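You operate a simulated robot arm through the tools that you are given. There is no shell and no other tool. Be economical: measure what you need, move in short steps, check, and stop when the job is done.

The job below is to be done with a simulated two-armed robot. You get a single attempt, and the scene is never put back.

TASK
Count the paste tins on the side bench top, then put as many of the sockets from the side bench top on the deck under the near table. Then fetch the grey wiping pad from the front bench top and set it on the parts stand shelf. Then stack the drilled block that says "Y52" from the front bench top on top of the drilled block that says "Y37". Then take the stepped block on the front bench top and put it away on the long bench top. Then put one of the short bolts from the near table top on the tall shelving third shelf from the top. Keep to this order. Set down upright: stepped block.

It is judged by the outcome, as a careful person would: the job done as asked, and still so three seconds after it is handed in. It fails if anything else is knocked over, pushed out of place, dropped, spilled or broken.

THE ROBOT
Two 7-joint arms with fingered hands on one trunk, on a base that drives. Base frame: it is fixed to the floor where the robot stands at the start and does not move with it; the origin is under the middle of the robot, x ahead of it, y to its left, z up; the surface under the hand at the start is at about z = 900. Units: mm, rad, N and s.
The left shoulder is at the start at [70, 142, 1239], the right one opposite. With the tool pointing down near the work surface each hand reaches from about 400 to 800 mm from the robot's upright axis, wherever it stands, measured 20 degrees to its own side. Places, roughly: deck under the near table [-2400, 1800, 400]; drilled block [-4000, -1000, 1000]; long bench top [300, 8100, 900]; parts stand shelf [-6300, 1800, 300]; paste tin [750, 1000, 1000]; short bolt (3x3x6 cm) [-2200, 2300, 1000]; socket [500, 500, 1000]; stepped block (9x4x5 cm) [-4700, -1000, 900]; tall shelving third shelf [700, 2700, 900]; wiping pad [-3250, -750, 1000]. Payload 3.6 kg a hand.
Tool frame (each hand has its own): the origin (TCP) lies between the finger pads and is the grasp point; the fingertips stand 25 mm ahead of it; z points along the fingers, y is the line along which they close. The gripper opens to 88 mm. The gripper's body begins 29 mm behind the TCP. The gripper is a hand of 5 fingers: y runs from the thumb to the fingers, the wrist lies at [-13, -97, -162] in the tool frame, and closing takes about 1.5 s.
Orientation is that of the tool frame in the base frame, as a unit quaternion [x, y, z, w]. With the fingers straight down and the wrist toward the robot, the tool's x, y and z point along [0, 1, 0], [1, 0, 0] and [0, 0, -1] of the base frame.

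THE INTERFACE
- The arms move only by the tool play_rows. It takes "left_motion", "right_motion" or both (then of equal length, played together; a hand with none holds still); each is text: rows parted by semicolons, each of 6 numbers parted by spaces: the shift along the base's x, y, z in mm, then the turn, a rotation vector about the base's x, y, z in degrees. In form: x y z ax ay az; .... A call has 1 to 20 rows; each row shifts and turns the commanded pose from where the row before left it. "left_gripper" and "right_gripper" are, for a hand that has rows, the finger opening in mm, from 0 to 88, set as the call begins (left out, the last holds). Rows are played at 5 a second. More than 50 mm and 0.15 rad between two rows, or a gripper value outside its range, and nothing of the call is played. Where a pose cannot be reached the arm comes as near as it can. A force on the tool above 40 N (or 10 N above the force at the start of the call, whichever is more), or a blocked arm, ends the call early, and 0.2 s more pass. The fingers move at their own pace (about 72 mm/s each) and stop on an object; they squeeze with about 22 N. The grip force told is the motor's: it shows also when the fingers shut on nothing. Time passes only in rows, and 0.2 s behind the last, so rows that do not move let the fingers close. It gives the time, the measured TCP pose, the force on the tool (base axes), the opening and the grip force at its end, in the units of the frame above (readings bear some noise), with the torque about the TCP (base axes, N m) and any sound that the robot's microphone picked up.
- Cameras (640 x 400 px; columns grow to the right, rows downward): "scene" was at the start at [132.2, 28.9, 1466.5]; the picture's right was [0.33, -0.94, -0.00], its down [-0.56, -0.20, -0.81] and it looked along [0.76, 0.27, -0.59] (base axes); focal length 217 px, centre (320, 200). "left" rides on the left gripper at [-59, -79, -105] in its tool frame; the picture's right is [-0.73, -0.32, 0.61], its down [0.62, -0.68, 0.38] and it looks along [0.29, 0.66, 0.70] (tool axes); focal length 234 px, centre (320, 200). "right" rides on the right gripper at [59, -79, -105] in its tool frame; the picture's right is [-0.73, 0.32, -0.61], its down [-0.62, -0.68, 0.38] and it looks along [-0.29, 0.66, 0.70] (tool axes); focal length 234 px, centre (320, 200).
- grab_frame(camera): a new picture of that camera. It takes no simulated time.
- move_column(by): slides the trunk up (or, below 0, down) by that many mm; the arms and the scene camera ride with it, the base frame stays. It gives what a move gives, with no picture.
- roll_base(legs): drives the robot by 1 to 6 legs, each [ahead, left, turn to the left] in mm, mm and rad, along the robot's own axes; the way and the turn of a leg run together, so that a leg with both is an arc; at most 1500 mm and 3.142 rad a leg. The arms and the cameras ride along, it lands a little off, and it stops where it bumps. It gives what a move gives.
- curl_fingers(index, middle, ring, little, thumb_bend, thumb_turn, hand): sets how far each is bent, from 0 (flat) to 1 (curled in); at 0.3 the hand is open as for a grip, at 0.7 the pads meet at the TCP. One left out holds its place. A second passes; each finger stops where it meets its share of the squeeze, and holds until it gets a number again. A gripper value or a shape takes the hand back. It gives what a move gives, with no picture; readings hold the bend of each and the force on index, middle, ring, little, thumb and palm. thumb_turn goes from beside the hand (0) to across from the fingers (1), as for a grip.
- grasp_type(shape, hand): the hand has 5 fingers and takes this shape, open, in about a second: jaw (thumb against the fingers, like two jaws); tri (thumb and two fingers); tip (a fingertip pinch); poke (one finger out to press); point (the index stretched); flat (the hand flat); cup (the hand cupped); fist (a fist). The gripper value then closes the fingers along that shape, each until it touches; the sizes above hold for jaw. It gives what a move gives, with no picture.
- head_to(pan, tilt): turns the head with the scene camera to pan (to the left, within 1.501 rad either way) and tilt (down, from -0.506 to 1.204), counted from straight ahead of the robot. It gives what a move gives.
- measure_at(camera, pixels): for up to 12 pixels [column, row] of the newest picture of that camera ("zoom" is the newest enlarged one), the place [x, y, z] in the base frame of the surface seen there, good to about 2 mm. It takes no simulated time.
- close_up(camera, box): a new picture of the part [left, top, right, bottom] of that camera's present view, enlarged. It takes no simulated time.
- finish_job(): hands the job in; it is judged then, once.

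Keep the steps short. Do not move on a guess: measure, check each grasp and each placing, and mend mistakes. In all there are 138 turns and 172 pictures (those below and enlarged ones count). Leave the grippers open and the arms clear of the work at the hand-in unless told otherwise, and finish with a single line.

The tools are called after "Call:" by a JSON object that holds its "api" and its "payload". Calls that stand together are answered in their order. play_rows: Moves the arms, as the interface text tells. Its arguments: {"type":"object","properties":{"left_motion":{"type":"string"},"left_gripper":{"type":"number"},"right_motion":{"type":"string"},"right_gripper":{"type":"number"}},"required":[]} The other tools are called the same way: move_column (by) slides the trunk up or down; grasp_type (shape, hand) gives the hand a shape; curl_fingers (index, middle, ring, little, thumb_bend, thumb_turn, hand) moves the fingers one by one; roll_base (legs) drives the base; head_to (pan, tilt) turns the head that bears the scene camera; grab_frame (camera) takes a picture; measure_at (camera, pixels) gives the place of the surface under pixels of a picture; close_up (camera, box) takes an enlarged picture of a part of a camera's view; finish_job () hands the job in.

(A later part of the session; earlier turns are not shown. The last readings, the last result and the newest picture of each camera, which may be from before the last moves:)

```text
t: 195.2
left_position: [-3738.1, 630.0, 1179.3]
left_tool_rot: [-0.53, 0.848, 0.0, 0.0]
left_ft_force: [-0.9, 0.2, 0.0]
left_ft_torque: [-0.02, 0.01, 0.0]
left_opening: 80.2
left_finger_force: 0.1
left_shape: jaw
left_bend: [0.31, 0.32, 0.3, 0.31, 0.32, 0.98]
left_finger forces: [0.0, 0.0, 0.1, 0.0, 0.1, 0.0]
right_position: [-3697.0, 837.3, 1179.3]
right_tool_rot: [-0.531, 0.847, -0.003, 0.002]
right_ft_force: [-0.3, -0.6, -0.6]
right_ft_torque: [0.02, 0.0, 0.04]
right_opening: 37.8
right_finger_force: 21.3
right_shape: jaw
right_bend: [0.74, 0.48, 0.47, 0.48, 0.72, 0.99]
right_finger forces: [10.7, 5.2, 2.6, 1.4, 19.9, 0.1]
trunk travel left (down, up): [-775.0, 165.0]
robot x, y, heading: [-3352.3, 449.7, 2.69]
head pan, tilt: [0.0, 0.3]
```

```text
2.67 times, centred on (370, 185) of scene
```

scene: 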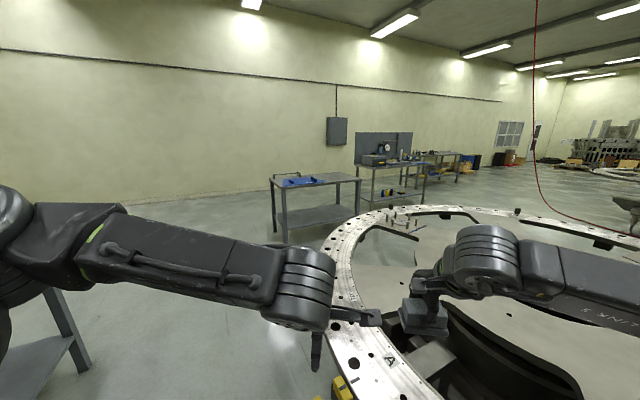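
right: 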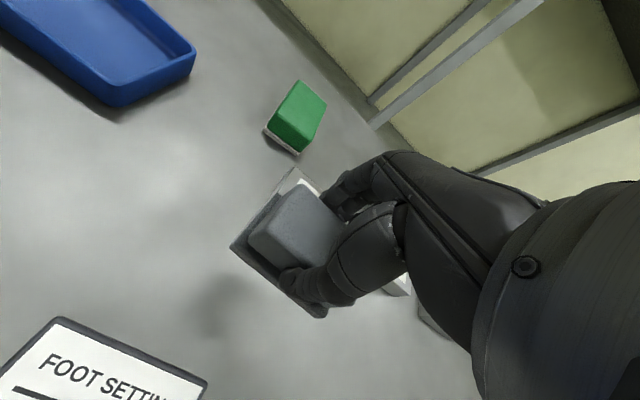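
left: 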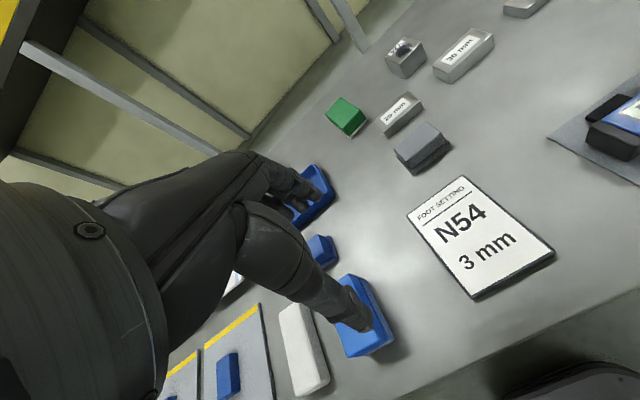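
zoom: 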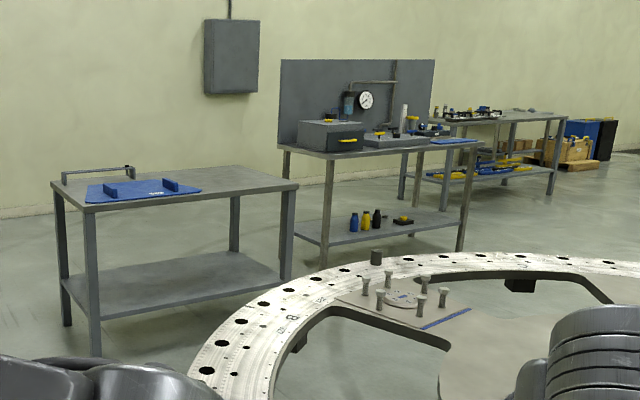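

The parts stand is the first one: shelf z≈301, front x≈-5990, y≈1230–2370, empty. I turn to face -x, drive ahead to x≈-5300, and slide right to y≈1650.

Call:
{"api": "roll_base", "payload": {"legs": [[0, 0, 0.45], [1000, 0, 0], [950, 0, 0]]}}

Call:
{"api": "head_to", "payload": {"pan": -0.8, "tilt": 0.4}}

Call:
{"api": "grab_frame", "payload": {"camera": "scene"}}

```text
t: 206.2
left_position: [-5732.3, 484.0, 1179.3]
left_tool_rot: [-0.696, 0.718, -0.001, 0.0]
left_ft_force: [0.1, 0.9, 1.1]
left_ft_torque: [-0.03, 0.0, -0.03]
left_opening: 79.9
left_finger_force: 0.0
left_shape: jaw
left_bend: [0.31, 0.32, 0.3, 0.31, 0.32, 0.98]
left_finger forces: [0.0, 0.0, 0.1, 0.0, 0.0, 0.1]
right_position: [-5776.4, 693.1, 1179.4]
right_tool_rot: [-0.696, 0.718, -0.004, 0.003]
right_ft_force: [0.0, -1.1, -0.4]
right_ft_torque: [0.01, 0.03, 0.0]
right_opening: 37.7
right_finger_force: 21.8
right_shape: jaw
right_bend: [0.74, 0.48, 0.47, 0.48, 0.72, 0.99]
right_finger forces: [10.8, 5.2, 2.6, 1.2, 19.8, 0.0]
trunk travel left (down, up): [-775.0, 165.0]
robot x, y, heading: [-5302.4, 478.7, 3.11]
head pan, tilt: [0.0, 0.3]
```

```text
t: 207.4
left_position: [-5731.4, 485.0, 1180.1]
left_tool_rot: [-0.696, 0.718, 0.0, 0.001]
left_ft_force: [1.1, 0.9, -0.3]
left_ft_torque: [-0.02, -0.01, 0.0]
left_opening: 79.9
left_finger_force: 0.1
left_shape: jaw
left_bend: [0.31, 0.32, 0.3, 0.31, 0.32, 0.98]
left_finger forces: [0.0, 0.0, 0.0, 0.1, 0.0, 0.0]
right_position: [-5776.6, 691.8, 1179.2]
right_tool_rot: [-0.696, 0.718, -0.002, 0.003]
right_ft_force: [0.6, -0.2, -1.5]
right_ft_torque: [-0.04, 0.01, 0.01]
right_opening: 37.8
right_finger_force: 22.4
right_shape: jaw
right_bend: [0.74, 0.48, 0.47, 0.48, 0.72, 0.99]
right_finger forces: [10.7, 5.2, 2.6, 1.2, 19.8, 0.0]
trunk travel left (down, up): [-775.0, 165.0]
robot x, y, heading: [-5298.7, 475.5, 3.109]
head pan, tilt: [-0.799, 0.4]
```

```text
98 pictures are left
```

scene: 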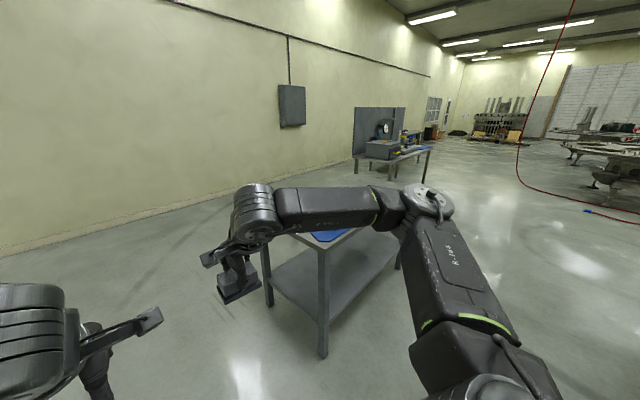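

I measure the stand's near corner and shelf from here, then slide right.

Call:
{"api": "measure_at", "payload": {"camera": "scene", "pixels": [[323, 252], [325, 318], [330, 290], [395, 262], [320, 340], [268, 270], [275, 285]]}}

Call:
{"api": "roll_base", "payload": {"legs": [[0, -1180, 0.03]]}}

Call:
{"api": "head_to", "payload": {"pan": 0, "tilt": 0.5}}

Call:
{"api": "grab_frame", "payload": {"camera": "scene"}}

```text
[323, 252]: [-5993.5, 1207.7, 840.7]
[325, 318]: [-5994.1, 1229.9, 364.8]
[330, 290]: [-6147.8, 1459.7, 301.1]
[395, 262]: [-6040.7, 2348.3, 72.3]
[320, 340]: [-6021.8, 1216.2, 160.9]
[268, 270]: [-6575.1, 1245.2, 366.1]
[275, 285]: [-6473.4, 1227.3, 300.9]
```

```text
t: 213.4
left_position: [-5721.6, 1658.1, 1178.9]
left_tool_rot: [0.712, -0.702, 0.0, -0.001]
left_ft_force: [-0.1, -0.5, 0.6]
left_ft_torque: [-0.03, -0.03, 0.03]
left_opening: 80.0
left_finger_force: 0.1
left_shape: jaw
left_bend: [0.31, 0.32, 0.3, 0.31, 0.32, 0.98]
left_finger forces: [0.1, 0.0, 0.0, 0.0, 0.0, 0.0]
right_position: [-5776.8, 1861.6, 1178.5]
right_tool_rot: [0.713, -0.701, 0.003, -0.003]
right_ft_force: [0.0, 0.5, -1.4]
right_ft_torque: [0.01, -0.01, 0.03]
right_opening: 37.6
right_finger_force: 21.8
right_shape: jaw
right_bend: [0.74, 0.48, 0.47, 0.48, 0.72, 0.99]
right_finger forces: [10.8, 5.1, 2.6, 1.3, 19.8, 0.1]
trunk travel left (down, up): [-775.0, 165.0]
robot x, y, heading: [-5295.4, 1670.3, -3.128]
head pan, tilt: [-0.799, 0.4]
```

```text
t: 214.6
left_position: [-5721.6, 1657.4, 1179.8]
left_tool_rot: [0.712, -0.702, 0.001, -0.001]
left_ft_force: [0.6, 0.1, 0.2]
left_ft_torque: [0.01, -0.02, 0.01]
left_opening: 79.7
left_finger_force: 0.1
left_shape: jaw
left_bend: [0.31, 0.32, 0.3, 0.31, 0.32, 0.98]
left_finger forces: [0.0, 0.1, 0.0, 0.1, 0.0, 0.1]
right_position: [-5777.0, 1861.6, 1179.3]
right_tool_rot: [0.712, -0.702, 0.004, -0.003]
right_ft_force: [0.0, 0.1, -1.4]
right_ft_torque: [-0.01, -0.01, 0.0]
right_opening: 37.9
right_finger_force: 21.4
right_shape: jaw
right_bend: [0.74, 0.48, 0.47, 0.48, 0.72, 0.99]
right_finger forces: [10.7, 5.2, 2.7, 1.2, 19.8, 0.1]
trunk travel left (down, up): [-775.0, 165.0]
robot x, y, heading: [-5294.1, 1672.1, -3.127]
head pan, tilt: [0.0, 0.499]
```

```text
97 pictures are left
```

scene: 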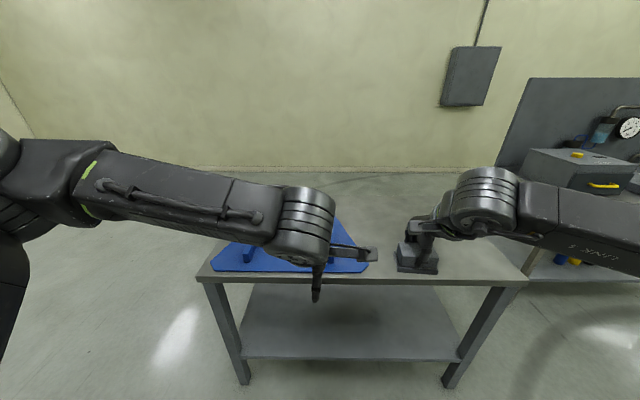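

Good. I lower the trunk 760 mm in two steps.

Call:
{"api": "move_column", "payload": {"by": -400}}

Call:
{"api": "move_column", "payload": {"by": -365}}

Call:
{"api": "grab_frame", "payload": {"camera": "scene"}}

```text
t: 218.4
left_position: [-5721.1, 1658.7, 778.7]
left_tool_rot: [0.713, -0.701, 0.001, -0.001]
left_ft_force: [-1.0, 0.5, 0.5]
left_ft_torque: [0.0, -0.01, 0.0]
left_opening: 80.0
left_finger_force: 0.0
left_shape: jaw
left_bend: [0.31, 0.32, 0.3, 0.31, 0.32, 0.98]
left_finger forces: [0.0, 0.1, 0.0, 0.0, 0.0, 0.0]
right_position: [-5776.3, 1862.1, 779.5]
right_tool_rot: [0.712, -0.702, 0.003, -0.004]
right_ft_force: [-0.1, -0.1, -1.0]
right_ft_torque: [-0.01, 0.03, -0.01]
right_opening: 37.5
right_finger_force: 22.4
right_shape: jaw
right_bend: [0.74, 0.48, 0.47, 0.48, 0.72, 0.99]
right_finger forces: [10.9, 5.3, 2.4, 1.4, 19.7, 0.0]
trunk travel left (down, up): [-375.0, 565.0]
robot x, y, heading: [-5292.3, 1672.7, -3.13]
head pan, tilt: [0.0, 0.499]
```

```text
t: 221.9
left_position: [-5721.5, 1656.9, 414.1]
left_tool_rot: [0.713, -0.701, 0.0, -0.001]
left_ft_force: [-0.4, -0.2, 0.4]
left_ft_torque: [-0.01, 0.02, -0.06]
left_opening: 80.0
left_finger_force: 0.0
left_shape: jaw
left_bend: [0.31, 0.32, 0.3, 0.31, 0.32, 0.98]
left_finger forces: [0.0, 0.1, 0.0, 0.0, 0.0, 0.0]
right_position: [-5777.9, 1862.4, 415.1]
right_tool_rot: [0.713, -0.701, 0.003, -0.003]
right_ft_force: [-0.5, 0.6, -1.2]
right_ft_torque: [-0.02, 0.01, -0.02]
right_opening: 37.7
right_finger_force: 21.7
right_shape: jaw
right_bend: [0.74, 0.48, 0.47, 0.48, 0.72, 0.99]
right_finger forces: [10.7, 5.3, 2.6, 1.3, 19.7, 0.1]
trunk travel left (down, up): [-10.0, 930.0]
robot x, y, heading: [-5294.1, 1670.1, -3.123]
head pan, tilt: [0.0, 0.499]
```

```text
96 pictures are left
```

scene: 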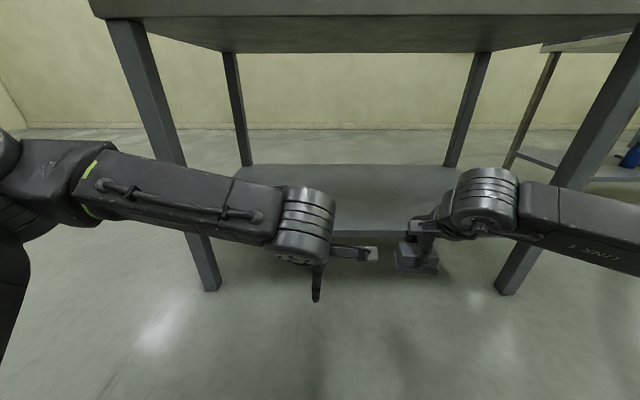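

I measure where the forearms/elbows are relative to the legs.

Call:
{"api": "measure_at", "payload": {"camera": "scene", "pixels": [[560, 215], [625, 230], [100, 190], [40, 190], [165, 120], [585, 130], [300, 228], [430, 228], [330, 50], [350, 200]]}}

```text
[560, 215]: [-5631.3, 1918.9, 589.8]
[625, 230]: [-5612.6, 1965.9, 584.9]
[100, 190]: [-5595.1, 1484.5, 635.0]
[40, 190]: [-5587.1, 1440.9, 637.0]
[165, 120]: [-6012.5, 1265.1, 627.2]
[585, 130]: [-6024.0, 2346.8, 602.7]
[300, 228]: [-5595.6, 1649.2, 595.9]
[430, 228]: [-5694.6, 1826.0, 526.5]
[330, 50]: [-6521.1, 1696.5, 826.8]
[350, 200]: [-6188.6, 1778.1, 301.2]
```

Forearms stay ~150 mm behind the hand, clear of legs. I drive ahead 300 mm and lower the pad toward z = 301+44.

Call:
{"api": "roll_base", "payload": {"legs": [[310, 0, 0]]}}

Call:
{"api": "play_rows", "payload": {"right_motion": "0 0 -30 0 0 0;0 0 -30 0 0 0;0 0 -6 0 0 0;0 0 0 0 0 0"}}

Call:
{"api": "grab_frame", "payload": {"camera": "right"}}

```text
t: 224.0
left_position: [-6028.3, 1650.9, 414.4]
left_tool_rot: [0.714, -0.7, 0.001, 0.0]
left_ft_force: [0.8, -0.8, -0.4]
left_ft_torque: [-0.03, 0.0, -0.01]
left_opening: 80.0
left_finger_force: 0.1
left_shape: jaw
left_bend: [0.31, 0.32, 0.3, 0.31, 0.32, 0.98]
left_finger forces: [0.0, 0.1, 0.0, 0.0, 0.0, 0.1]
right_position: [-6085.0, 1855.0, 414.3]
right_tool_rot: [0.714, -0.701, 0.003, -0.003]
right_ft_force: [-1.0, 0.3, -0.3]
right_ft_torque: [0.01, 0.03, 0.0]
right_opening: 37.8
right_finger_force: 22.0
right_shape: jaw
right_bend: [0.74, 0.48, 0.47, 0.48, 0.72, 0.99]
right_finger forces: [10.8, 5.2, 2.7, 1.3, 19.9, 0.0]
trunk travel left (down, up): [-10.0, 930.0]
robot x, y, heading: [-5601.8, 1666.8, -3.125]
head pan, tilt: [0.0, 0.499]
```

```text
t: 225.0
left_position: [-6029.4, 1651.4, 413.9]
left_tool_rot: [0.714, -0.701, 0.001, 0.0]
left_ft_force: [-0.4, 0.5, -0.2]
left_ft_torque: [0.01, 0.0, 0.01]
left_opening: 79.8
left_finger_force: 0.0
left_shape: jaw
left_bend: [0.31, 0.32, 0.3, 0.31, 0.32, 0.98]
left_finger forces: [0.0, 0.0, 0.1, 0.0, 0.1, 0.0]
right_position: [-6084.0, 1856.9, 348.4]
right_tool_rot: [0.713, -0.701, 0.004, -0.003]
right_ft_force: [-0.3, 0.8, -0.2]
right_ft_torque: [0.01, -0.01, 0.02]
right_opening: 37.4
right_finger_force: 22.0
right_shape: jaw
right_bend: [0.74, 0.48, 0.47, 0.48, 0.72, 0.99]
right_finger forces: [10.8, 5.2, 2.7, 1.4, 20.0, 0.1]
trunk travel left (down, up): [-10.0, 930.0]
robot x, y, heading: [-5596.3, 1663.9, -3.124]
head pan, tilt: [0.0, 0.499]
```

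```text
95 pictures are left
```

right: 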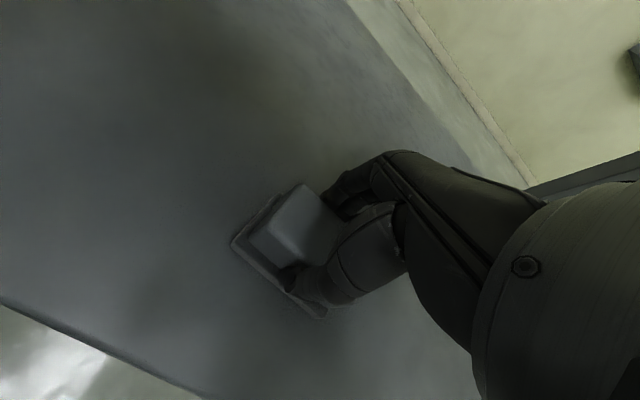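

Just above the shelf. I lower until contact, then open and rise.

Call:
{"api": "play_rows", "payload": {"right_motion": "0 0 -2 0 0 0;0 0 -2 0 0 0;0 0 0 0 0 0"}}

Call:
{"api": "play_rows", "payload": {"right_motion": "0 0 -1 0 0 0;0 0 0 0 0 0"}}

Call:
{"api": "play_rows", "payload": {"right_motion": "0 0 0 0 0 0;0 0 0 0 0 0;0 0 0 0 0 0;0 0 0 0 0 0;0 0 0 0 0 0", "right_gripper": 78}}

Call:
{"api": "play_rows", "payload": {"right_motion": "0 0 20 0 0 0;0 0 30 0 0 0;0 0 30 0 0 0;0 0 0 0 0 0"}}

Call:
{"api": "grab_frame", "payload": {"camera": "right"}}

```text
t: 225.8
left_position: [-6027.0, 1651.4, 414.5]
left_tool_rot: [0.714, -0.7, 0.0, 0.0]
left_ft_force: [-0.8, -0.7, 0.4]
left_ft_torque: [0.05, -0.02, 0.01]
left_opening: 79.8
left_finger_force: 0.2
left_shape: jaw
left_bend: [0.31, 0.32, 0.3, 0.31, 0.32, 0.98]
left_finger forces: [0.0, 0.0, 0.0, 0.0, 0.1, 0.0]
right_position: [-6084.9, 1856.4, 344.3]
right_tool_rot: [0.713, -0.701, 0.004, -0.004]
right_ft_force: [-0.3, 0.5, 2.2]
right_ft_torque: [-0.02, -0.07, 0.04]
right_opening: 37.8
right_finger_force: 22.8
right_shape: jaw
right_bend: [0.74, 0.48, 0.47, 0.48, 0.72, 0.99]
right_finger forces: [10.7, 5.4, 2.5, 1.5, 20.4, 0.0]
trunk travel left (down, up): [-10.0, 930.0]
robot x, y, heading: [-5599.5, 1669.8, -3.123]
head pan, tilt: [0.0, 0.499]
```

```text
t: 226.4
left_position: [-6027.3, 1652.0, 415.0]
left_tool_rot: [0.714, -0.7, 0.001, 0.0]
left_ft_force: [0.3, -0.1, 1.1]
left_ft_torque: [0.02, 0.0, -0.03]
left_opening: 79.9
left_finger_force: 0.1
left_shape: jaw
left_bend: [0.31, 0.32, 0.3, 0.31, 0.32, 0.98]
left_finger forces: [0.1, 0.0, 0.0, 0.1, 0.0, 0.0]
right_position: [-6085.2, 1855.8, 342.6]
right_tool_rot: [0.714, -0.7, 0.002, -0.002]
right_ft_force: [-0.7, 0.8, 7.5]
right_ft_torque: [-0.02, 0.01, 0.02]
right_opening: 38.0
right_finger_force: 22.0
right_shape: jaw
right_bend: [0.74, 0.48, 0.47, 0.48, 0.72, 0.99]
right_finger forces: [11.5, 5.9, 2.9, 1.7, 20.6, 0.0]
trunk travel left (down, up): [-10.0, 930.0]
robot x, y, heading: [-5601.3, 1664.2, -3.123]
head pan, tilt: [0.0, 0.499]
```

```text
t: 227.6
left_position: [-6028.6, 1651.0, 415.3]
left_tool_rot: [0.714, -0.7, 0.001, -0.001]
left_ft_force: [-0.4, 0.5, -0.8]
left_ft_torque: [0.02, 0.01, 0.0]
left_opening: 79.8
left_finger_force: 0.0
left_shape: jaw
left_bend: [0.31, 0.32, 0.3, 0.31, 0.32, 0.98]
left_finger forces: [0.0, 0.2, 0.0, 0.0, 0.1, 0.0]
right_position: [-6085.6, 1856.5, 343.5]
right_tool_rot: [0.713, -0.701, 0.003, -0.003]
right_ft_force: [-0.2, 0.2, -0.6]
right_ft_torque: [0.04, 0.03, 0.02]
right_opening: 78.0
right_finger_force: 0.1
right_shape: jaw
right_bend: [0.29, 0.32, 0.3, 0.32, 0.36, 0.98]
right_finger forces: [0.0, 0.1, 0.0, 0.0, 0.0, 0.0]
trunk travel left (down, up): [-10.0, 930.0]
robot x, y, heading: [-5600.8, 1663.7, -3.118]
head pan, tilt: [0.0, 0.499]
```

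```text
t: 228.6
left_position: [-6029.5, 1651.8, 415.0]
left_tool_rot: [0.714, -0.7, 0.001, -0.001]
left_ft_force: [-0.6, -0.5, 0.1]
left_ft_torque: [0.0, -0.01, 0.0]
left_opening: 80.0
left_finger_force: 0.1
left_shape: jaw
left_bend: [0.31, 0.32, 0.3, 0.31, 0.32, 0.98]
left_finger forces: [0.1, 0.0, 0.0, 0.1, 0.0, 0.1]
right_position: [-6084.0, 1855.4, 422.0]
right_tool_rot: [0.713, -0.701, 0.003, -0.004]
right_ft_force: [-0.4, -0.6, 0.5]
right_ft_torque: [0.02, 0.0, 0.0]
right_opening: 77.8
right_finger_force: 0.1
right_shape: jaw
right_bend: [0.29, 0.32, 0.3, 0.32, 0.36, 0.98]
right_finger forces: [0.1, 0.0, 0.0, 0.0, 0.0, 0.0]
trunk travel left (down, up): [-10.0, 930.0]
robot x, y, heading: [-5598.9, 1666.4, -3.118]
head pan, tilt: [0.0, 0.499]
```

```text
94 pictures are left
```

right: 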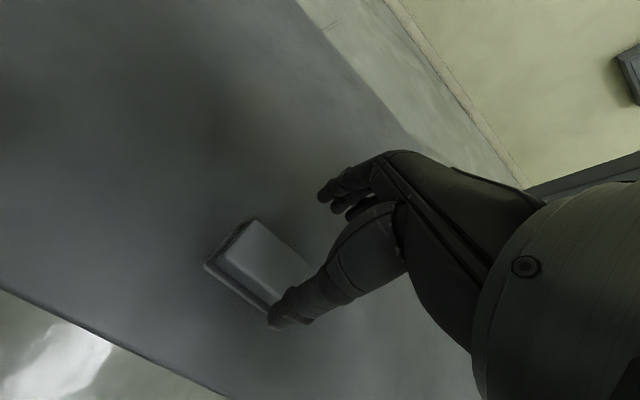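

The pad lies on the shelf. I back out, raise the trunk, and drive to the front bench near x≈-3950.

Call:
{"api": "roll_base", "payload": {"legs": [[-310, 0, -0.02]]}}

Call:
{"api": "move_column", "payload": {"by": 400}}

Call:
{"api": "move_column", "payload": {"by": 365}}

Call:
{"api": "roll_base", "payload": {"legs": [[0, 1220, 0], [0, 0, 1.571], [0, 1350, 0], [350, 0, 0]]}}

Call:
{"api": "head_to", "payload": {"pan": 0, "tilt": 0.65}}

Call:
{"api": "grab_frame", "payload": {"camera": "scene"}}

```text
t: 230.7
left_position: [-5717.0, 1665.7, 414.4]
left_tool_rot: [-0.703, 0.711, -0.001, 0.0]
left_ft_force: [-0.5, -0.2, -0.2]
left_ft_torque: [-0.02, 0.01, 0.01]
left_opening: 80.0
left_finger_force: 0.2
left_shape: jaw
left_bend: [0.31, 0.32, 0.3, 0.31, 0.32, 0.98]
left_finger forces: [0.0, 0.1, 0.0, 0.1, 0.0, 0.0]
right_position: [-5765.6, 1871.0, 422.4]
right_tool_rot: [-0.703, 0.711, -0.003, 0.003]
right_ft_force: [0.4, 0.0, 0.2]
right_ft_torque: [-0.03, -0.02, -0.01]
right_opening: 78.0
right_finger_force: 0.0
right_shape: jaw
right_bend: [0.29, 0.32, 0.3, 0.32, 0.36, 0.98]
right_finger forces: [0.1, 0.0, 0.0, 0.0, 0.0, 0.1]
trunk travel left (down, up): [-10.0, 930.0]
robot x, y, heading: [-5289.9, 1667.5, 3.125]
head pan, tilt: [0.0, 0.499]
```

```text
t: 234.5
left_position: [-5715.3, 1665.0, 814.3]
left_tool_rot: [-0.704, 0.711, 0.0, 0.001]
left_ft_force: [0.7, -0.6, -0.4]
left_ft_torque: [0.03, 0.02, 0.0]
left_opening: 80.1
left_finger_force: 0.0
left_shape: jaw
left_bend: [0.31, 0.32, 0.3, 0.31, 0.32, 0.98]
left_finger forces: [0.0, 0.1, 0.0, 0.0, 0.1, 0.0]
right_position: [-5765.2, 1870.3, 821.9]
right_tool_rot: [-0.703, 0.711, -0.004, 0.003]
right_ft_force: [0.5, 0.1, 0.3]
right_ft_torque: [0.01, -0.03, -0.03]
right_opening: 77.7
right_finger_force: 0.1
right_shape: jaw
right_bend: [0.29, 0.32, 0.3, 0.32, 0.36, 0.98]
right_finger forces: [0.0, 0.0, 0.0, 0.0, 0.0, 0.0]
trunk travel left (down, up): [-410.0, 530.0]
robot x, y, heading: [-5286.3, 1666.2, 3.13]
head pan, tilt: [0.0, 0.499]
```

```text
t: 238.1
left_position: [-5715.5, 1665.9, 1180.0]
left_tool_rot: [-0.704, 0.711, -0.001, 0.001]
left_ft_force: [0.6, 0.7, 0.7]
left_ft_torque: [0.02, 0.0, 0.0]
left_opening: 79.7
left_finger_force: 0.0
left_shape: jaw
left_bend: [0.31, 0.32, 0.3, 0.31, 0.32, 0.98]
left_finger forces: [0.0, 0.1, 0.0, 0.0, 0.0, 0.0]
right_position: [-5765.4, 1870.4, 1187.3]
right_tool_rot: [-0.702, 0.712, -0.003, 0.003]
right_ft_force: [0.0, 0.5, -0.7]
right_ft_torque: [-0.02, 0.01, 0.0]
right_opening: 77.8
right_finger_force: 0.0
right_shape: jaw
right_bend: [0.29, 0.32, 0.3, 0.32, 0.36, 0.98]
right_finger forces: [0.0, 0.0, 0.0, 0.1, 0.0, 0.1]
trunk travel left (down, up): [-775.0, 165.0]
robot x, y, heading: [-5285.4, 1667.6, 3.125]
head pan, tilt: [0.0, 0.499]
```

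```text
t: 256.2
left_position: [-4001.4, -387.4, 1179.8]
left_tool_rot: [1.0, -0.029, 0.0, 0.0]
left_ft_force: [0.1, 1.3, 0.3]
left_ft_torque: [-0.03, 0.01, -0.02]
left_opening: 79.7
left_finger_force: 0.0
left_shape: jaw
left_bend: [0.31, 0.32, 0.3, 0.31, 0.32, 0.98]
left_finger forces: [0.0, 0.0, 0.0, 0.1, 0.1, 0.2]
right_position: [-4209.1, -427.2, 1187.4]
right_tool_rot: [1.0, -0.029, 0.001, -0.004]
right_ft_force: [-0.2, 0.0, -0.2]
right_ft_torque: [0.03, 0.0, 0.0]
right_opening: 77.8
right_finger_force: 0.0
right_shape: jaw
right_bend: [0.29, 0.32, 0.3, 0.32, 0.36, 0.98]
right_finger forces: [0.0, 0.0, 0.0, 0.1, 0.0, 0.0]
trunk travel left (down, up): [-775.0, 165.0]
robot x, y, heading: [-3982.8, 37.1, -1.625]
head pan, tilt: [0.0, 0.499]
```

```text
t: 256.9
left_position: [-4002.6, -389.4, 1179.1]
left_tool_rot: [1.0, -0.028, 0.0, -0.001]
left_ft_force: [0.6, -0.4, -0.6]
left_ft_torque: [0.02, 0.03, -0.05]
left_opening: 79.8
left_finger_force: 0.1
left_shape: jaw
left_bend: [0.31, 0.32, 0.3, 0.31, 0.32, 0.98]
left_finger forces: [0.0, 0.0, 0.0, 0.0, 0.0, 0.1]
right_position: [-4209.6, -428.7, 1186.5]
right_tool_rot: [1.0, -0.029, 0.0, -0.003]
right_ft_force: [0.3, -0.4, 0.3]
right_ft_torque: [0.04, 0.03, 0.01]
right_opening: 77.7
right_finger_force: 0.0
right_shape: jaw
right_bend: [0.29, 0.32, 0.3, 0.32, 0.36, 0.98]
right_finger forces: [0.0, 0.0, 0.0, 0.0, 0.1, 0.0]
trunk travel left (down, up): [-775.0, 165.0]
robot x, y, heading: [-3985.1, 39.3, -1.635]
head pan, tilt: [0.0, 0.649]
```

```text
93 pictures are left
```

scene: 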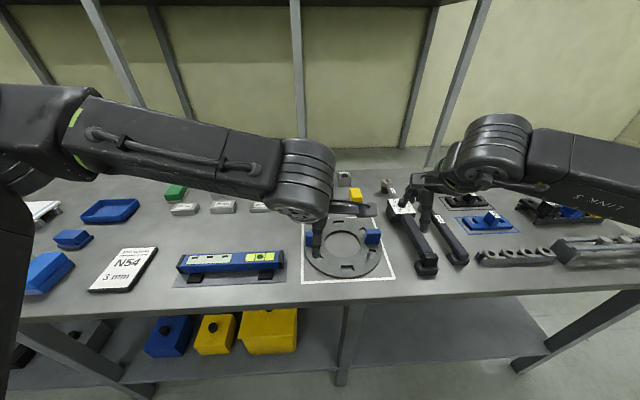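

I enlarge the region behind the arms: drilled blocks appear near (345,178), (387,187).

Call:
{"api": "close_up", "payload": {"camera": "scene", "box": [150, 150, 450, 290]}}

Call:
{"api": "close_up", "payload": {"camera": "scene", "box": [400, 160, 640, 290]}}

Call:
{"api": "grab_frame", "payload": {"camera": "right"}}

Call:
{"api": "grab_frame", "payload": {"camera": "left"}}

```text
2.13 times, centred on (300, 220) of scene
```

zoom: 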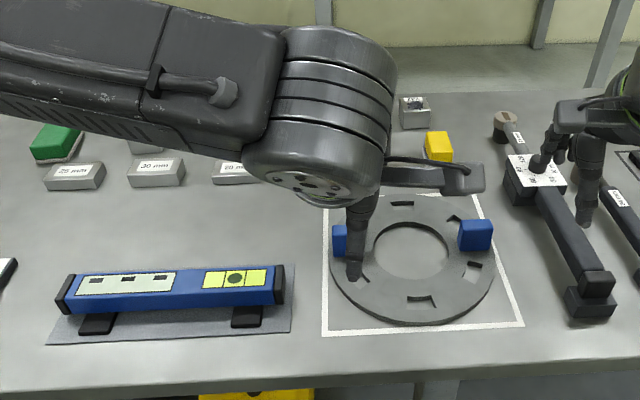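

```text
2.67 times, centred on (520, 225) of scene
```

zoom: 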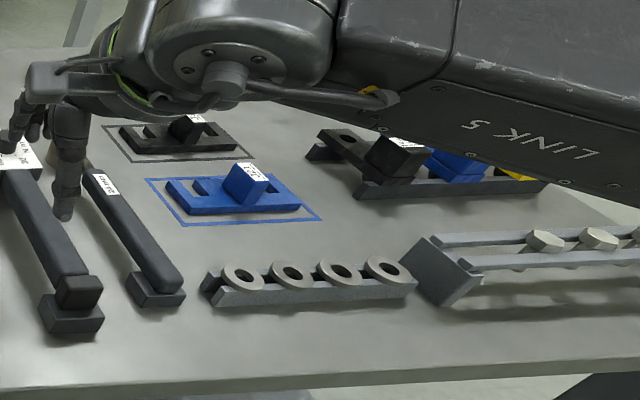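

```text
90 pictures are left
```

right: 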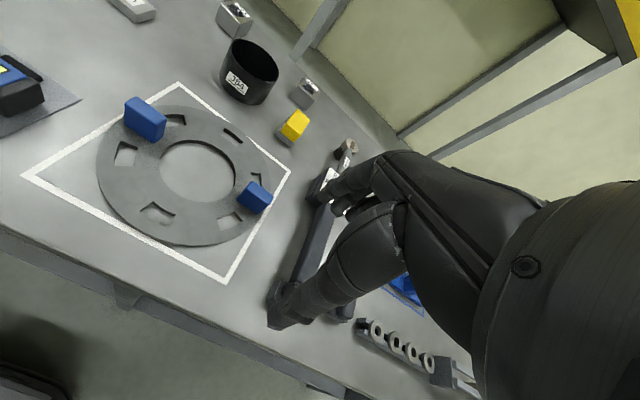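

```text
89 pictures are left
```

left: 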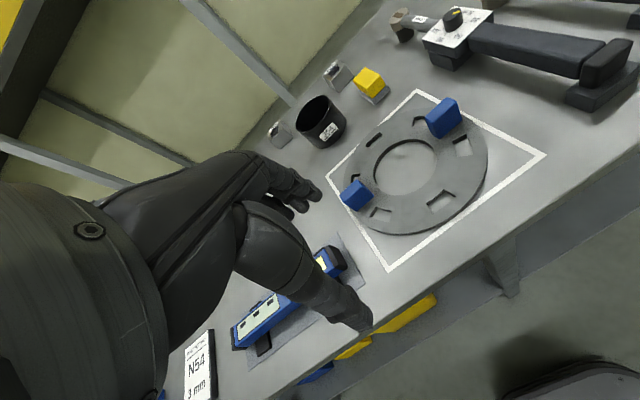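

Two drilled blocks appear in the right view at (235,18) and (305,92). I enlarge and measure.

Call:
{"api": "close_up", "payload": {"camera": "right", "box": [200, 0, 340, 150]}}

Call:
{"api": "measure_at", "payload": {"camera": "right", "pixels": [[235, 18], [305, 92], [250, 75], [295, 125], [348, 150], [180, 85], [290, 170]]}}

Call:
{"api": "close_up", "payload": {"camera": "left", "box": [240, 40, 400, 160]}}

Call:
{"api": "measure_at", "payload": {"camera": "left", "pixels": [[278, 130], [338, 72], [320, 120], [370, 80]]}}

```text
2.67 times, centred on (270, 75) of right
```

zoom: 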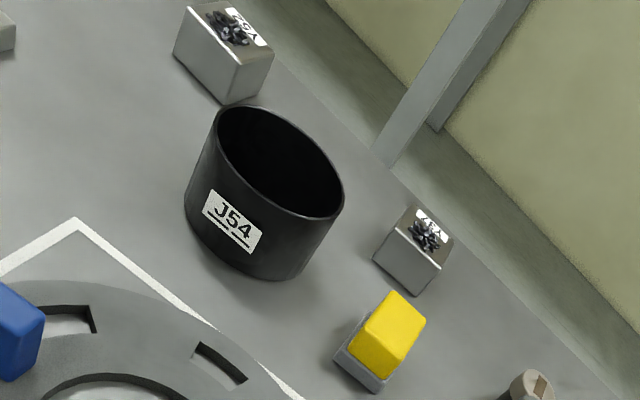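

```text
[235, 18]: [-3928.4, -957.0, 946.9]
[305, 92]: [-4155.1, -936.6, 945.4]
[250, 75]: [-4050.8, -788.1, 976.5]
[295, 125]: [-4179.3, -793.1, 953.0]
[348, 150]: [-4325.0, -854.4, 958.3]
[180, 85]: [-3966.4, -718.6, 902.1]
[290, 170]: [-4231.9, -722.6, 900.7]
```

```text
3.33 times, centred on (320, 100) of left
```

zoom: 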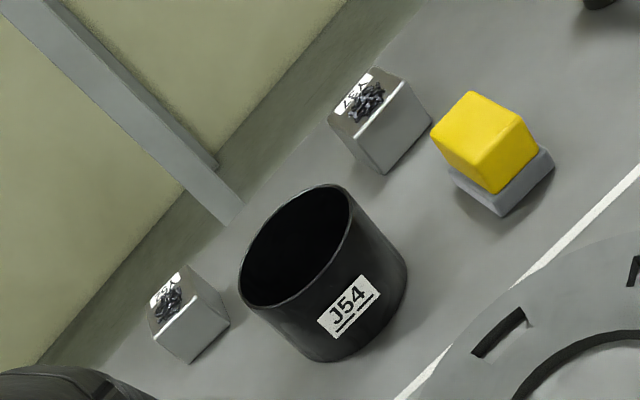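

```text
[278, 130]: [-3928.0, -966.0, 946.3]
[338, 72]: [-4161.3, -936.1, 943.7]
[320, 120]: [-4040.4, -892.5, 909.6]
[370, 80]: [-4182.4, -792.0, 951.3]
```

The blocks lie at y≈-940…-960, far from the bench edge (-400). I look straight down to judge how close the base can go, and zoom on the labels.

Call:
{"api": "head_to", "payload": {"pan": 0, "tilt": 1.2}}

Call:
{"api": "grab_frame", "payload": {"camera": "scene"}}

Call:
{"api": "close_up", "payload": {"camera": "left", "box": [315, 50, 365, 90]}}

Call:
{"api": "close_up", "payload": {"camera": "left", "box": [260, 110, 310, 150]}}

```text
t: 257.9
left_position: [-4003.3, -389.2, 1180.0]
left_tool_rot: [1.0, -0.027, 0.0, 0.0]
left_ft_force: [-0.7, -0.2, -0.9]
left_ft_torque: [0.04, -0.01, -0.01]
left_opening: 80.0
left_finger_force: 0.0
left_shape: jaw
left_bend: [0.31, 0.32, 0.3, 0.31, 0.32, 0.98]
left_finger forces: [0.1, 0.0, 0.1, 0.0, 0.0, 0.1]
right_position: [-4210.6, -429.2, 1186.0]
right_tool_rot: [1.0, -0.029, 0.0, -0.005]
right_ft_force: [0.1, 0.7, 0.2]
right_ft_torque: [0.0, 0.0, -0.03]
right_opening: 77.7
right_finger_force: 0.0
right_shape: jaw
right_bend: [0.29, 0.32, 0.3, 0.32, 0.36, 0.98]
right_finger forces: [0.1, 0.0, 0.1, 0.0, 0.1, 0.1]
trunk travel left (down, up): [-775.0, 165.0]
robot x, y, heading: [-3987.8, 37.7, -1.623]
head pan, tilt: [0.0, 1.201]
```

```text
86 pictures are left
```

scene: 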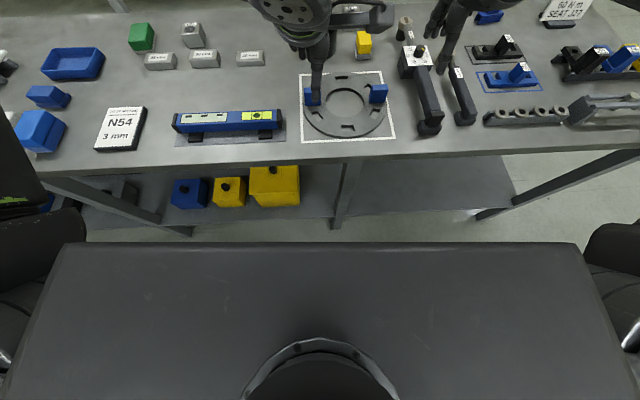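

```text
10.00 times, centred on (340, 70) of left
```

zoom: 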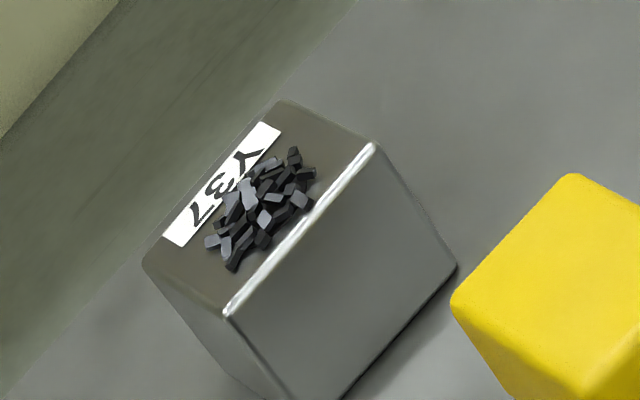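

```text
10.00 times, centred on (285, 130) of left
```

zoom: 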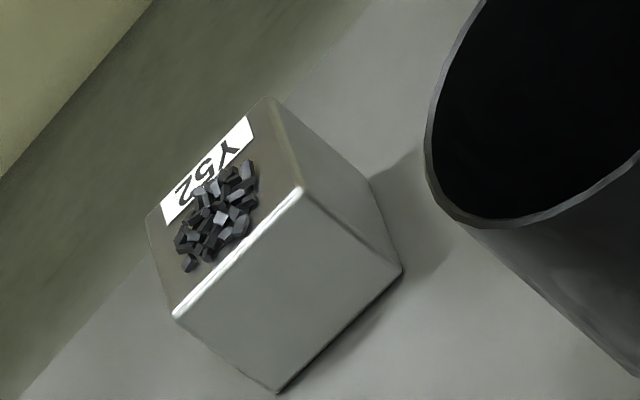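

I measure the robot's own front plate (320,250), and the heaps of chips on the blocks (via zoom of the left camera).

Call:
{"api": "measure_at", "payload": {"camera": "scene", "pixels": [[320, 250], [100, 250], [560, 250], [320, 330], [340, 215], [180, 228]]}}

Call:
{"api": "measure_at", "payload": {"camera": "zoom", "pixels": [[215, 215], [205, 250], [240, 180], [200, 300], [285, 190], [265, 110], [160, 220], [178, 318], [300, 195]]}}

Call:
{"api": "close_up", "payload": {"camera": "left", "box": [315, 50, 365, 90]}}

Call:
{"api": "measure_at", "payload": {"camera": "zoom", "pixels": [[262, 200], [240, 240], [290, 170], [245, 285], [330, 150], [280, 105], [150, 262], [230, 310], [368, 150], [300, 190]]}}

```text
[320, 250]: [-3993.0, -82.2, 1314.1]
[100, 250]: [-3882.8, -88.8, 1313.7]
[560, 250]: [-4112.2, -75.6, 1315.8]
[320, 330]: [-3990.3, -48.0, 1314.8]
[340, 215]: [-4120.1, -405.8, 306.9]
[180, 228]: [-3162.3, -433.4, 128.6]
```

```text
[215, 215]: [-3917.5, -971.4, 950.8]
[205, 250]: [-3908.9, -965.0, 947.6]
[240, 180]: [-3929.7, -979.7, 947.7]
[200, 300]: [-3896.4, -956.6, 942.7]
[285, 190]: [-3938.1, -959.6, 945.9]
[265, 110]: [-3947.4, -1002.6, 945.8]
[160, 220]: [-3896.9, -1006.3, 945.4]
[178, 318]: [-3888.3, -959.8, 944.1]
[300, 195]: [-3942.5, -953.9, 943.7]
```

```text
10.00 times, centred on (340, 70) of left
```

zoom: 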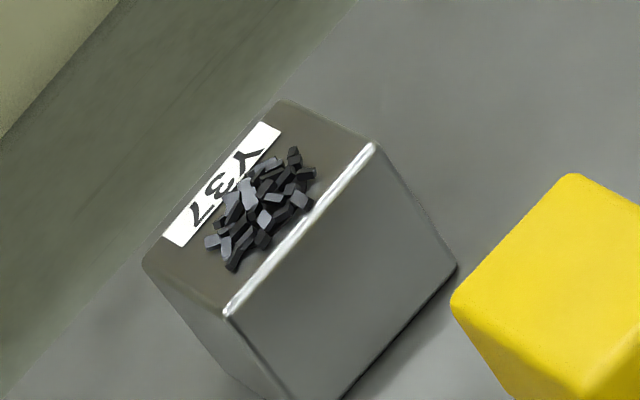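

```text
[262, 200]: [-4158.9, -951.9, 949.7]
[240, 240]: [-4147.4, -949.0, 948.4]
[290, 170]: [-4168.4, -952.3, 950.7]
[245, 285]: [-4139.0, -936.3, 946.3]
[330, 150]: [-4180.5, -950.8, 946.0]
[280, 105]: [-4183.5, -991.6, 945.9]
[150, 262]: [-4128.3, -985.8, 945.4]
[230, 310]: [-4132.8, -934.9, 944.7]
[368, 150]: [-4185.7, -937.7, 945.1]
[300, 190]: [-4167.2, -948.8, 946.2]
```

Y52 centre ≈ (-3917,-980), Y37 centre ≈ (-4157,-963), tops 945, ~56×52 mm. I'll use the left hand; I place the base at about (-4060,-110), square to the bench.

Call:
{"api": "roll_base", "payload": {"legs": [[0, -75, 0.055], [100, 0, 0], [50, 0, 0]]}}

Call:
{"api": "move_column", "payload": {"by": -80}}

Call:
{"api": "head_to", "payload": {"pan": 0.1, "tilt": 0.6}}

Call:
{"api": "grab_frame", "payload": {"camera": "scene"}}

Call:
{"api": "measure_at", "payload": {"camera": "scene", "pixels": [[200, 200], [320, 150], [420, 150]]}}

```text
t: 260.2
left_position: [-4054.2, -528.4, 1182.6]
left_tool_rot: [1.0, -0.001, 0.0, 0.004]
left_ft_force: [0.2, 0.9, -0.1]
left_ft_torque: [-0.05, -0.01, 0.02]
left_opening: 80.0
left_finger_force: 0.0
left_shape: jaw
left_bend: [0.31, 0.32, 0.3, 0.31, 0.32, 0.98]
left_finger forces: [0.1, 0.0, 0.0, 0.0, 0.1, 0.0]
right_position: [-4259.7, -579.3, 1191.2]
right_tool_rot: [1.0, -0.002, 0.0, -0.001]
right_ft_force: [0.1, 0.6, -0.3]
right_ft_torque: [-0.03, 0.01, 0.01]
right_opening: 77.7
right_finger_force: 0.1
right_shape: jaw
right_bend: [0.29, 0.32, 0.3, 0.32, 0.36, 0.98]
right_finger forces: [0.1, 0.1, 0.1, 0.1, 0.0, 0.1]
trunk travel left (down, up): [-775.0, 165.0]
robot x, y, heading: [-4061.2, -109.2, -1.572]
head pan, tilt: [0.0, 1.201]
```

```text
t: 261.4
left_position: [-4053.6, -535.0, 1098.7]
left_tool_rot: [1.0, -0.002, 0.0, 0.001]
left_ft_force: [0.0, 0.3, 0.2]
left_ft_torque: [-0.01, 0.0, -0.01]
left_opening: 80.0
left_finger_force: 0.0
left_shape: jaw
left_bend: [0.31, 0.32, 0.3, 0.31, 0.32, 0.98]
left_finger forces: [0.1, 0.0, 0.1, 0.1, 0.0, 0.0]
right_position: [-4258.2, -585.9, 1107.3]
right_tool_rot: [1.0, -0.001, 0.0, -0.005]
right_ft_force: [-0.2, 0.3, 0.2]
right_ft_torque: [-0.03, 0.02, 0.0]
right_opening: 77.8
right_finger_force: 0.0
right_shape: jaw
right_bend: [0.29, 0.32, 0.3, 0.32, 0.36, 0.98]
right_finger forces: [0.0, 0.0, 0.1, 0.0, 0.0, 0.0]
trunk travel left (down, up): [-695.0, 245.0]
robot x, y, heading: [-4060.8, -108.4, -1.572]
head pan, tilt: [0.0, 1.201]
```

```text
t: 262.4
left_position: [-4055.2, -536.4, 1099.2]
left_tool_rot: [1.0, -0.002, 0.0, 0.001]
left_ft_force: [-0.2, -0.2, -0.1]
left_ft_torque: [0.0, 0.02, 0.01]
left_opening: 79.9
left_finger_force: 0.1
left_shape: jaw
left_bend: [0.31, 0.32, 0.3, 0.31, 0.32, 0.98]
left_finger forces: [0.0, 0.0, 0.0, 0.0, 0.1, 0.0]
right_position: [-4260.0, -587.5, 1107.2]
right_tool_rot: [1.0, -0.002, 0.0, -0.005]
right_ft_force: [0.1, 0.3, -0.4]
right_ft_torque: [-0.03, -0.01, -0.01]
right_opening: 77.9
right_finger_force: 0.1
right_shape: jaw
right_bend: [0.29, 0.32, 0.3, 0.32, 0.36, 0.98]
right_finger forces: [0.1, 0.0, 0.0, 0.1, 0.0, 0.1]
trunk travel left (down, up): [-695.0, 245.0]
robot x, y, heading: [-4063.4, -111.3, -1.579]
head pan, tilt: [0.099, 0.6]
```

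```text
82 pictures are left
```

scene: 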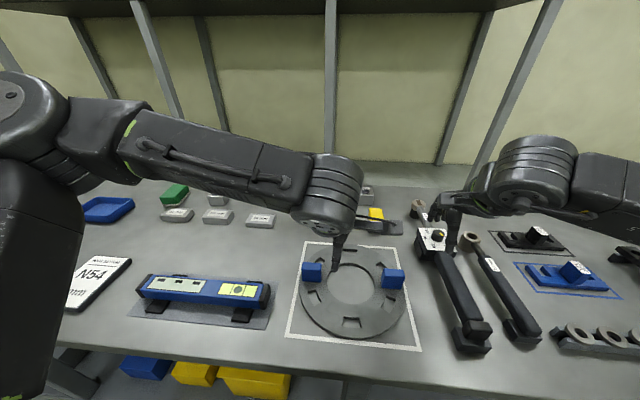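

```text
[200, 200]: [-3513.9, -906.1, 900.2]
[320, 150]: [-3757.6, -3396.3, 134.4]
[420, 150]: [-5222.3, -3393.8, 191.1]
```

No bump. I move 40 mm further ahead, then extend the left hand above Y52 (at z≈1090) to test the reach.

Call:
{"api": "roll_base", "payload": {"legs": [[40, 0, 0.008]]}}

Call:
{"api": "play_rows", "payload": {"left_motion": "14 -40 0 0 0 0;14 -40 0 0 0 0;14 -40 0 0 0 0;14 -40 0 0 0 0;14 -40 0 0 0 0;14 -40 0 0 0 0;14 -40 0 0 0 0;14 -40 0 0 0 0;14 -40 0 0 0 0;11 -40 0 0 0 0;0 0 0 0 0 0", "left_gripper": 80}}

Call:
{"api": "grab_frame", "payload": {"camera": "left"}}

```text
t: 263.3
left_position: [-4046.6, -569.1, 1100.6]
left_tool_rot: [1.0, 0.006, 0.0, 0.0]
left_ft_force: [-0.6, 0.4, -0.5]
left_ft_torque: [0.03, -0.03, 0.03]
left_opening: 79.7
left_finger_force: 0.1
left_shape: jaw
left_bend: [0.31, 0.32, 0.3, 0.31, 0.32, 0.98]
left_finger forces: [0.1, 0.0, 0.1, 0.0, 0.0, 0.0]
right_position: [-4249.5, -624.2, 1106.4]
right_tool_rot: [1.0, 0.005, 0.0, -0.005]
right_ft_force: [-0.5, 0.7, -0.9]
right_ft_torque: [-0.01, -0.01, 0.05]
right_opening: 77.8
right_finger_force: 0.1
right_shape: jaw
right_bend: [0.29, 0.32, 0.3, 0.32, 0.36, 0.98]
right_finger forces: [0.1, 0.0, 0.0, 0.0, 0.1, 0.1]
trunk travel left (down, up): [-695.0, 245.0]
robot x, y, heading: [-4056.0, -144.1, -1.557]
head pan, tilt: [0.099, 0.6]
```

```text
t: 265.7
left_position: [-3907.2, -897.6, 1088.9]
left_tool_rot: [1.0, 0.005, 0.0, -0.001]
left_ft_force: [-0.1, -1.3, 0.4]
left_ft_torque: [-0.02, 0.01, 0.01]
left_opening: 80.1
left_finger_force: 0.0
left_shape: jaw
left_bend: [0.31, 0.32, 0.3, 0.31, 0.32, 0.98]
left_finger forces: [0.0, 0.0, 0.1, 0.0, 0.1, 0.0]
left hand out of reach, approached as far as the arm can: row 9, 10
right_position: [-4249.7, -623.7, 1106.2]
right_tool_rot: [1.0, 0.005, 0.0, -0.004]
right_ft_force: [-0.7, 0.0, -0.7]
right_ft_torque: [0.06, 0.01, 0.01]
right_opening: 77.6
right_finger_force: 0.0
right_shape: jaw
right_bend: [0.29, 0.32, 0.3, 0.32, 0.36, 0.98]
right_finger forces: [0.0, 0.0, 0.0, 0.0, 0.0, 0.0]
trunk travel left (down, up): [-695.0, 245.0]
robot x, y, heading: [-4059.7, -140.2, -1.56]
head pan, tilt: [0.099, 0.6]
```

```text
81 pictures are left
```

left: 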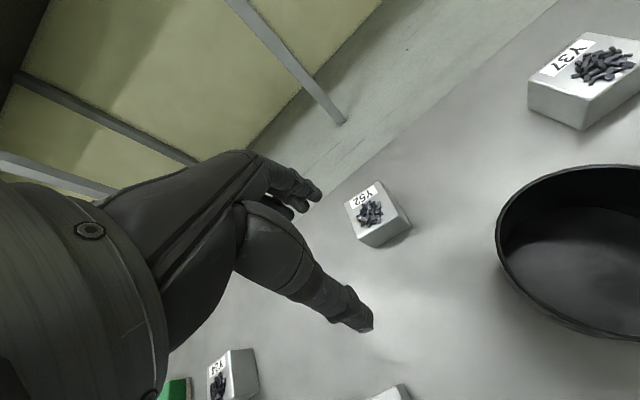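

Reach ends at y≈-898. I retract nothing, but creep the base ahead 30+30 mm, watching that it really moves.

Call:
{"api": "roll_base", "payload": {"legs": [[30, 0, -0.01]]}}

Call:
{"api": "roll_base", "payload": {"legs": [[30, 0, 0]]}}

Call:
{"api": "measure_at", "payload": {"camera": "left", "pixels": [[348, 210], [405, 215], [378, 182], [362, 245], [340, 125]]}}

```text
t: 266.4
left_position: [-3907.7, -897.4, 1088.4]
left_tool_rot: [1.0, 0.005, 0.0, -0.001]
left_ft_force: [0.1, 0.5, -0.6]
left_ft_torque: [0.01, -0.01, 0.01]
left_opening: 80.1
left_finger_force: 0.0
left_shape: jaw
left_bend: [0.31, 0.32, 0.3, 0.31, 0.32, 0.98]
left_finger forces: [0.1, 0.0, 0.0, 0.1, 0.0, 0.0]
right_position: [-4249.2, -623.5, 1108.0]
right_tool_rot: [1.0, 0.004, 0.0, -0.004]
right_ft_force: [-0.1, 0.1, 0.3]
right_ft_torque: [-0.02, 0.03, -0.01]
right_opening: 77.8
right_finger_force: 0.1
right_shape: jaw
right_bend: [0.29, 0.32, 0.3, 0.32, 0.36, 0.98]
right_finger forces: [0.1, 0.0, 0.0, 0.1, 0.0, 0.0]
trunk travel left (down, up): [-695.0, 245.0]
robot x, y, heading: [-4057.5, -143.5, -1.559]
head pan, tilt: [0.099, 0.6]
stopped in leg 1: the robot was blocked; the commanded pose is now the measured one
```

```text
t: 267.1
left_position: [-3907.1, -897.4, 1088.4]
left_tool_rot: [1.0, 0.004, 0.0, -0.001]
left_ft_force: [-0.3, -0.1, -0.5]
left_ft_torque: [0.01, -0.04, -0.01]
left_opening: 79.9
left_finger_force: 0.0
left_shape: jaw
left_bend: [0.31, 0.32, 0.3, 0.31, 0.32, 0.98]
left_finger forces: [0.0, 0.1, 0.0, 0.0, 0.1, 0.0]
right_position: [-4249.2, -622.5, 1107.6]
right_tool_rot: [1.0, 0.005, 0.001, -0.005]
right_ft_force: [-0.1, -0.6, -0.6]
right_ft_torque: [0.0, -0.01, 0.0]
right_opening: 77.9
right_finger_force: 0.0
right_shape: jaw
right_bend: [0.29, 0.32, 0.3, 0.32, 0.36, 0.98]
right_finger forces: [0.0, 0.0, 0.0, 0.0, 0.1, 0.1]
trunk travel left (down, up): [-695.0, 245.0]
robot x, y, heading: [-4058.5, -144.4, -1.565]
head pan, tilt: [0.099, 0.6]
stopped in leg 1: the robot was blocked; the commanded pose is now the measured one
```

```text
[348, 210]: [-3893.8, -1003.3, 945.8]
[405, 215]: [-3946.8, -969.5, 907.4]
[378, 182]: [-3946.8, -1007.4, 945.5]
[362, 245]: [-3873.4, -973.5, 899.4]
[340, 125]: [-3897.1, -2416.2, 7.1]
```

The base is blocked at y≈-144. I'll back off 100 mm, turn right 0.6 rad so the left shoulder comes nearer the bench, and come in again.

Call:
{"api": "roll_base", "payload": {"legs": [[-100, 0, 0], [0, 0, -0.6], [41, 99, 0]]}}

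Call:
{"api": "move_column", "payload": {"by": -45}}

```text
t: 270.7
left_position: [-4309.0, -837.4, 1087.9]
left_tool_rot: [0.956, -0.294, 0.0, -0.001]
left_ft_force: [0.0, -0.3, -0.6]
left_ft_torque: [0.02, -0.01, 0.01]
left_opening: 79.7
left_finger_force: 0.0
left_shape: jaw
left_bend: [0.31, 0.32, 0.3, 0.31, 0.32, 0.98]
left_finger forces: [0.0, 0.0, 0.1, 0.1, 0.0, 0.1]
right_position: [-4433.1, -417.9, 1107.7]
right_tool_rot: [0.956, -0.294, 0.003, -0.003]
right_ft_force: [-0.3, -1.1, 0.0]
right_ft_torque: [-0.05, 0.01, 0.0]
right_opening: 77.9
right_finger_force: 0.1
right_shape: jaw
right_bend: [0.29, 0.32, 0.3, 0.32, 0.36, 0.98]
right_finger forces: [0.0, 0.1, 0.0, 0.0, 0.0, 0.0]
trunk travel left (down, up): [-695.0, 245.0]
robot x, y, heading: [-4001.4, -133.0, -2.171]
head pan, tilt: [0.099, 0.6]
```

```text
t: 271.5
left_position: [-4307.8, -837.3, 1042.4]
left_tool_rot: [0.956, -0.294, 0.0, 0.0]
left_ft_force: [0.1, 0.4, 0.4]
left_ft_torque: [0.01, -0.02, -0.01]
left_opening: 80.0
left_finger_force: 0.1
left_shape: jaw
left_bend: [0.31, 0.32, 0.3, 0.31, 0.32, 0.98]
left_finger forces: [0.0, 0.1, 0.0, 0.1, 0.0, 0.1]
right_position: [-4432.1, -416.9, 1062.4]
right_tool_rot: [0.956, -0.294, 0.002, -0.003]
right_ft_force: [0.2, 0.4, 0.2]
right_ft_torque: [0.02, 0.03, 0.01]
right_opening: 77.8
right_finger_force: 0.0
right_shape: jaw
right_bend: [0.29, 0.32, 0.3, 0.32, 0.36, 0.98]
right_finger forces: [0.0, 0.0, 0.0, 0.0, 0.1, 0.1]
trunk travel left (down, up): [-650.0, 290.0]
robot x, y, heading: [-4000.4, -135.4, -2.168]
head pan, tilt: [0.099, 0.6]
```

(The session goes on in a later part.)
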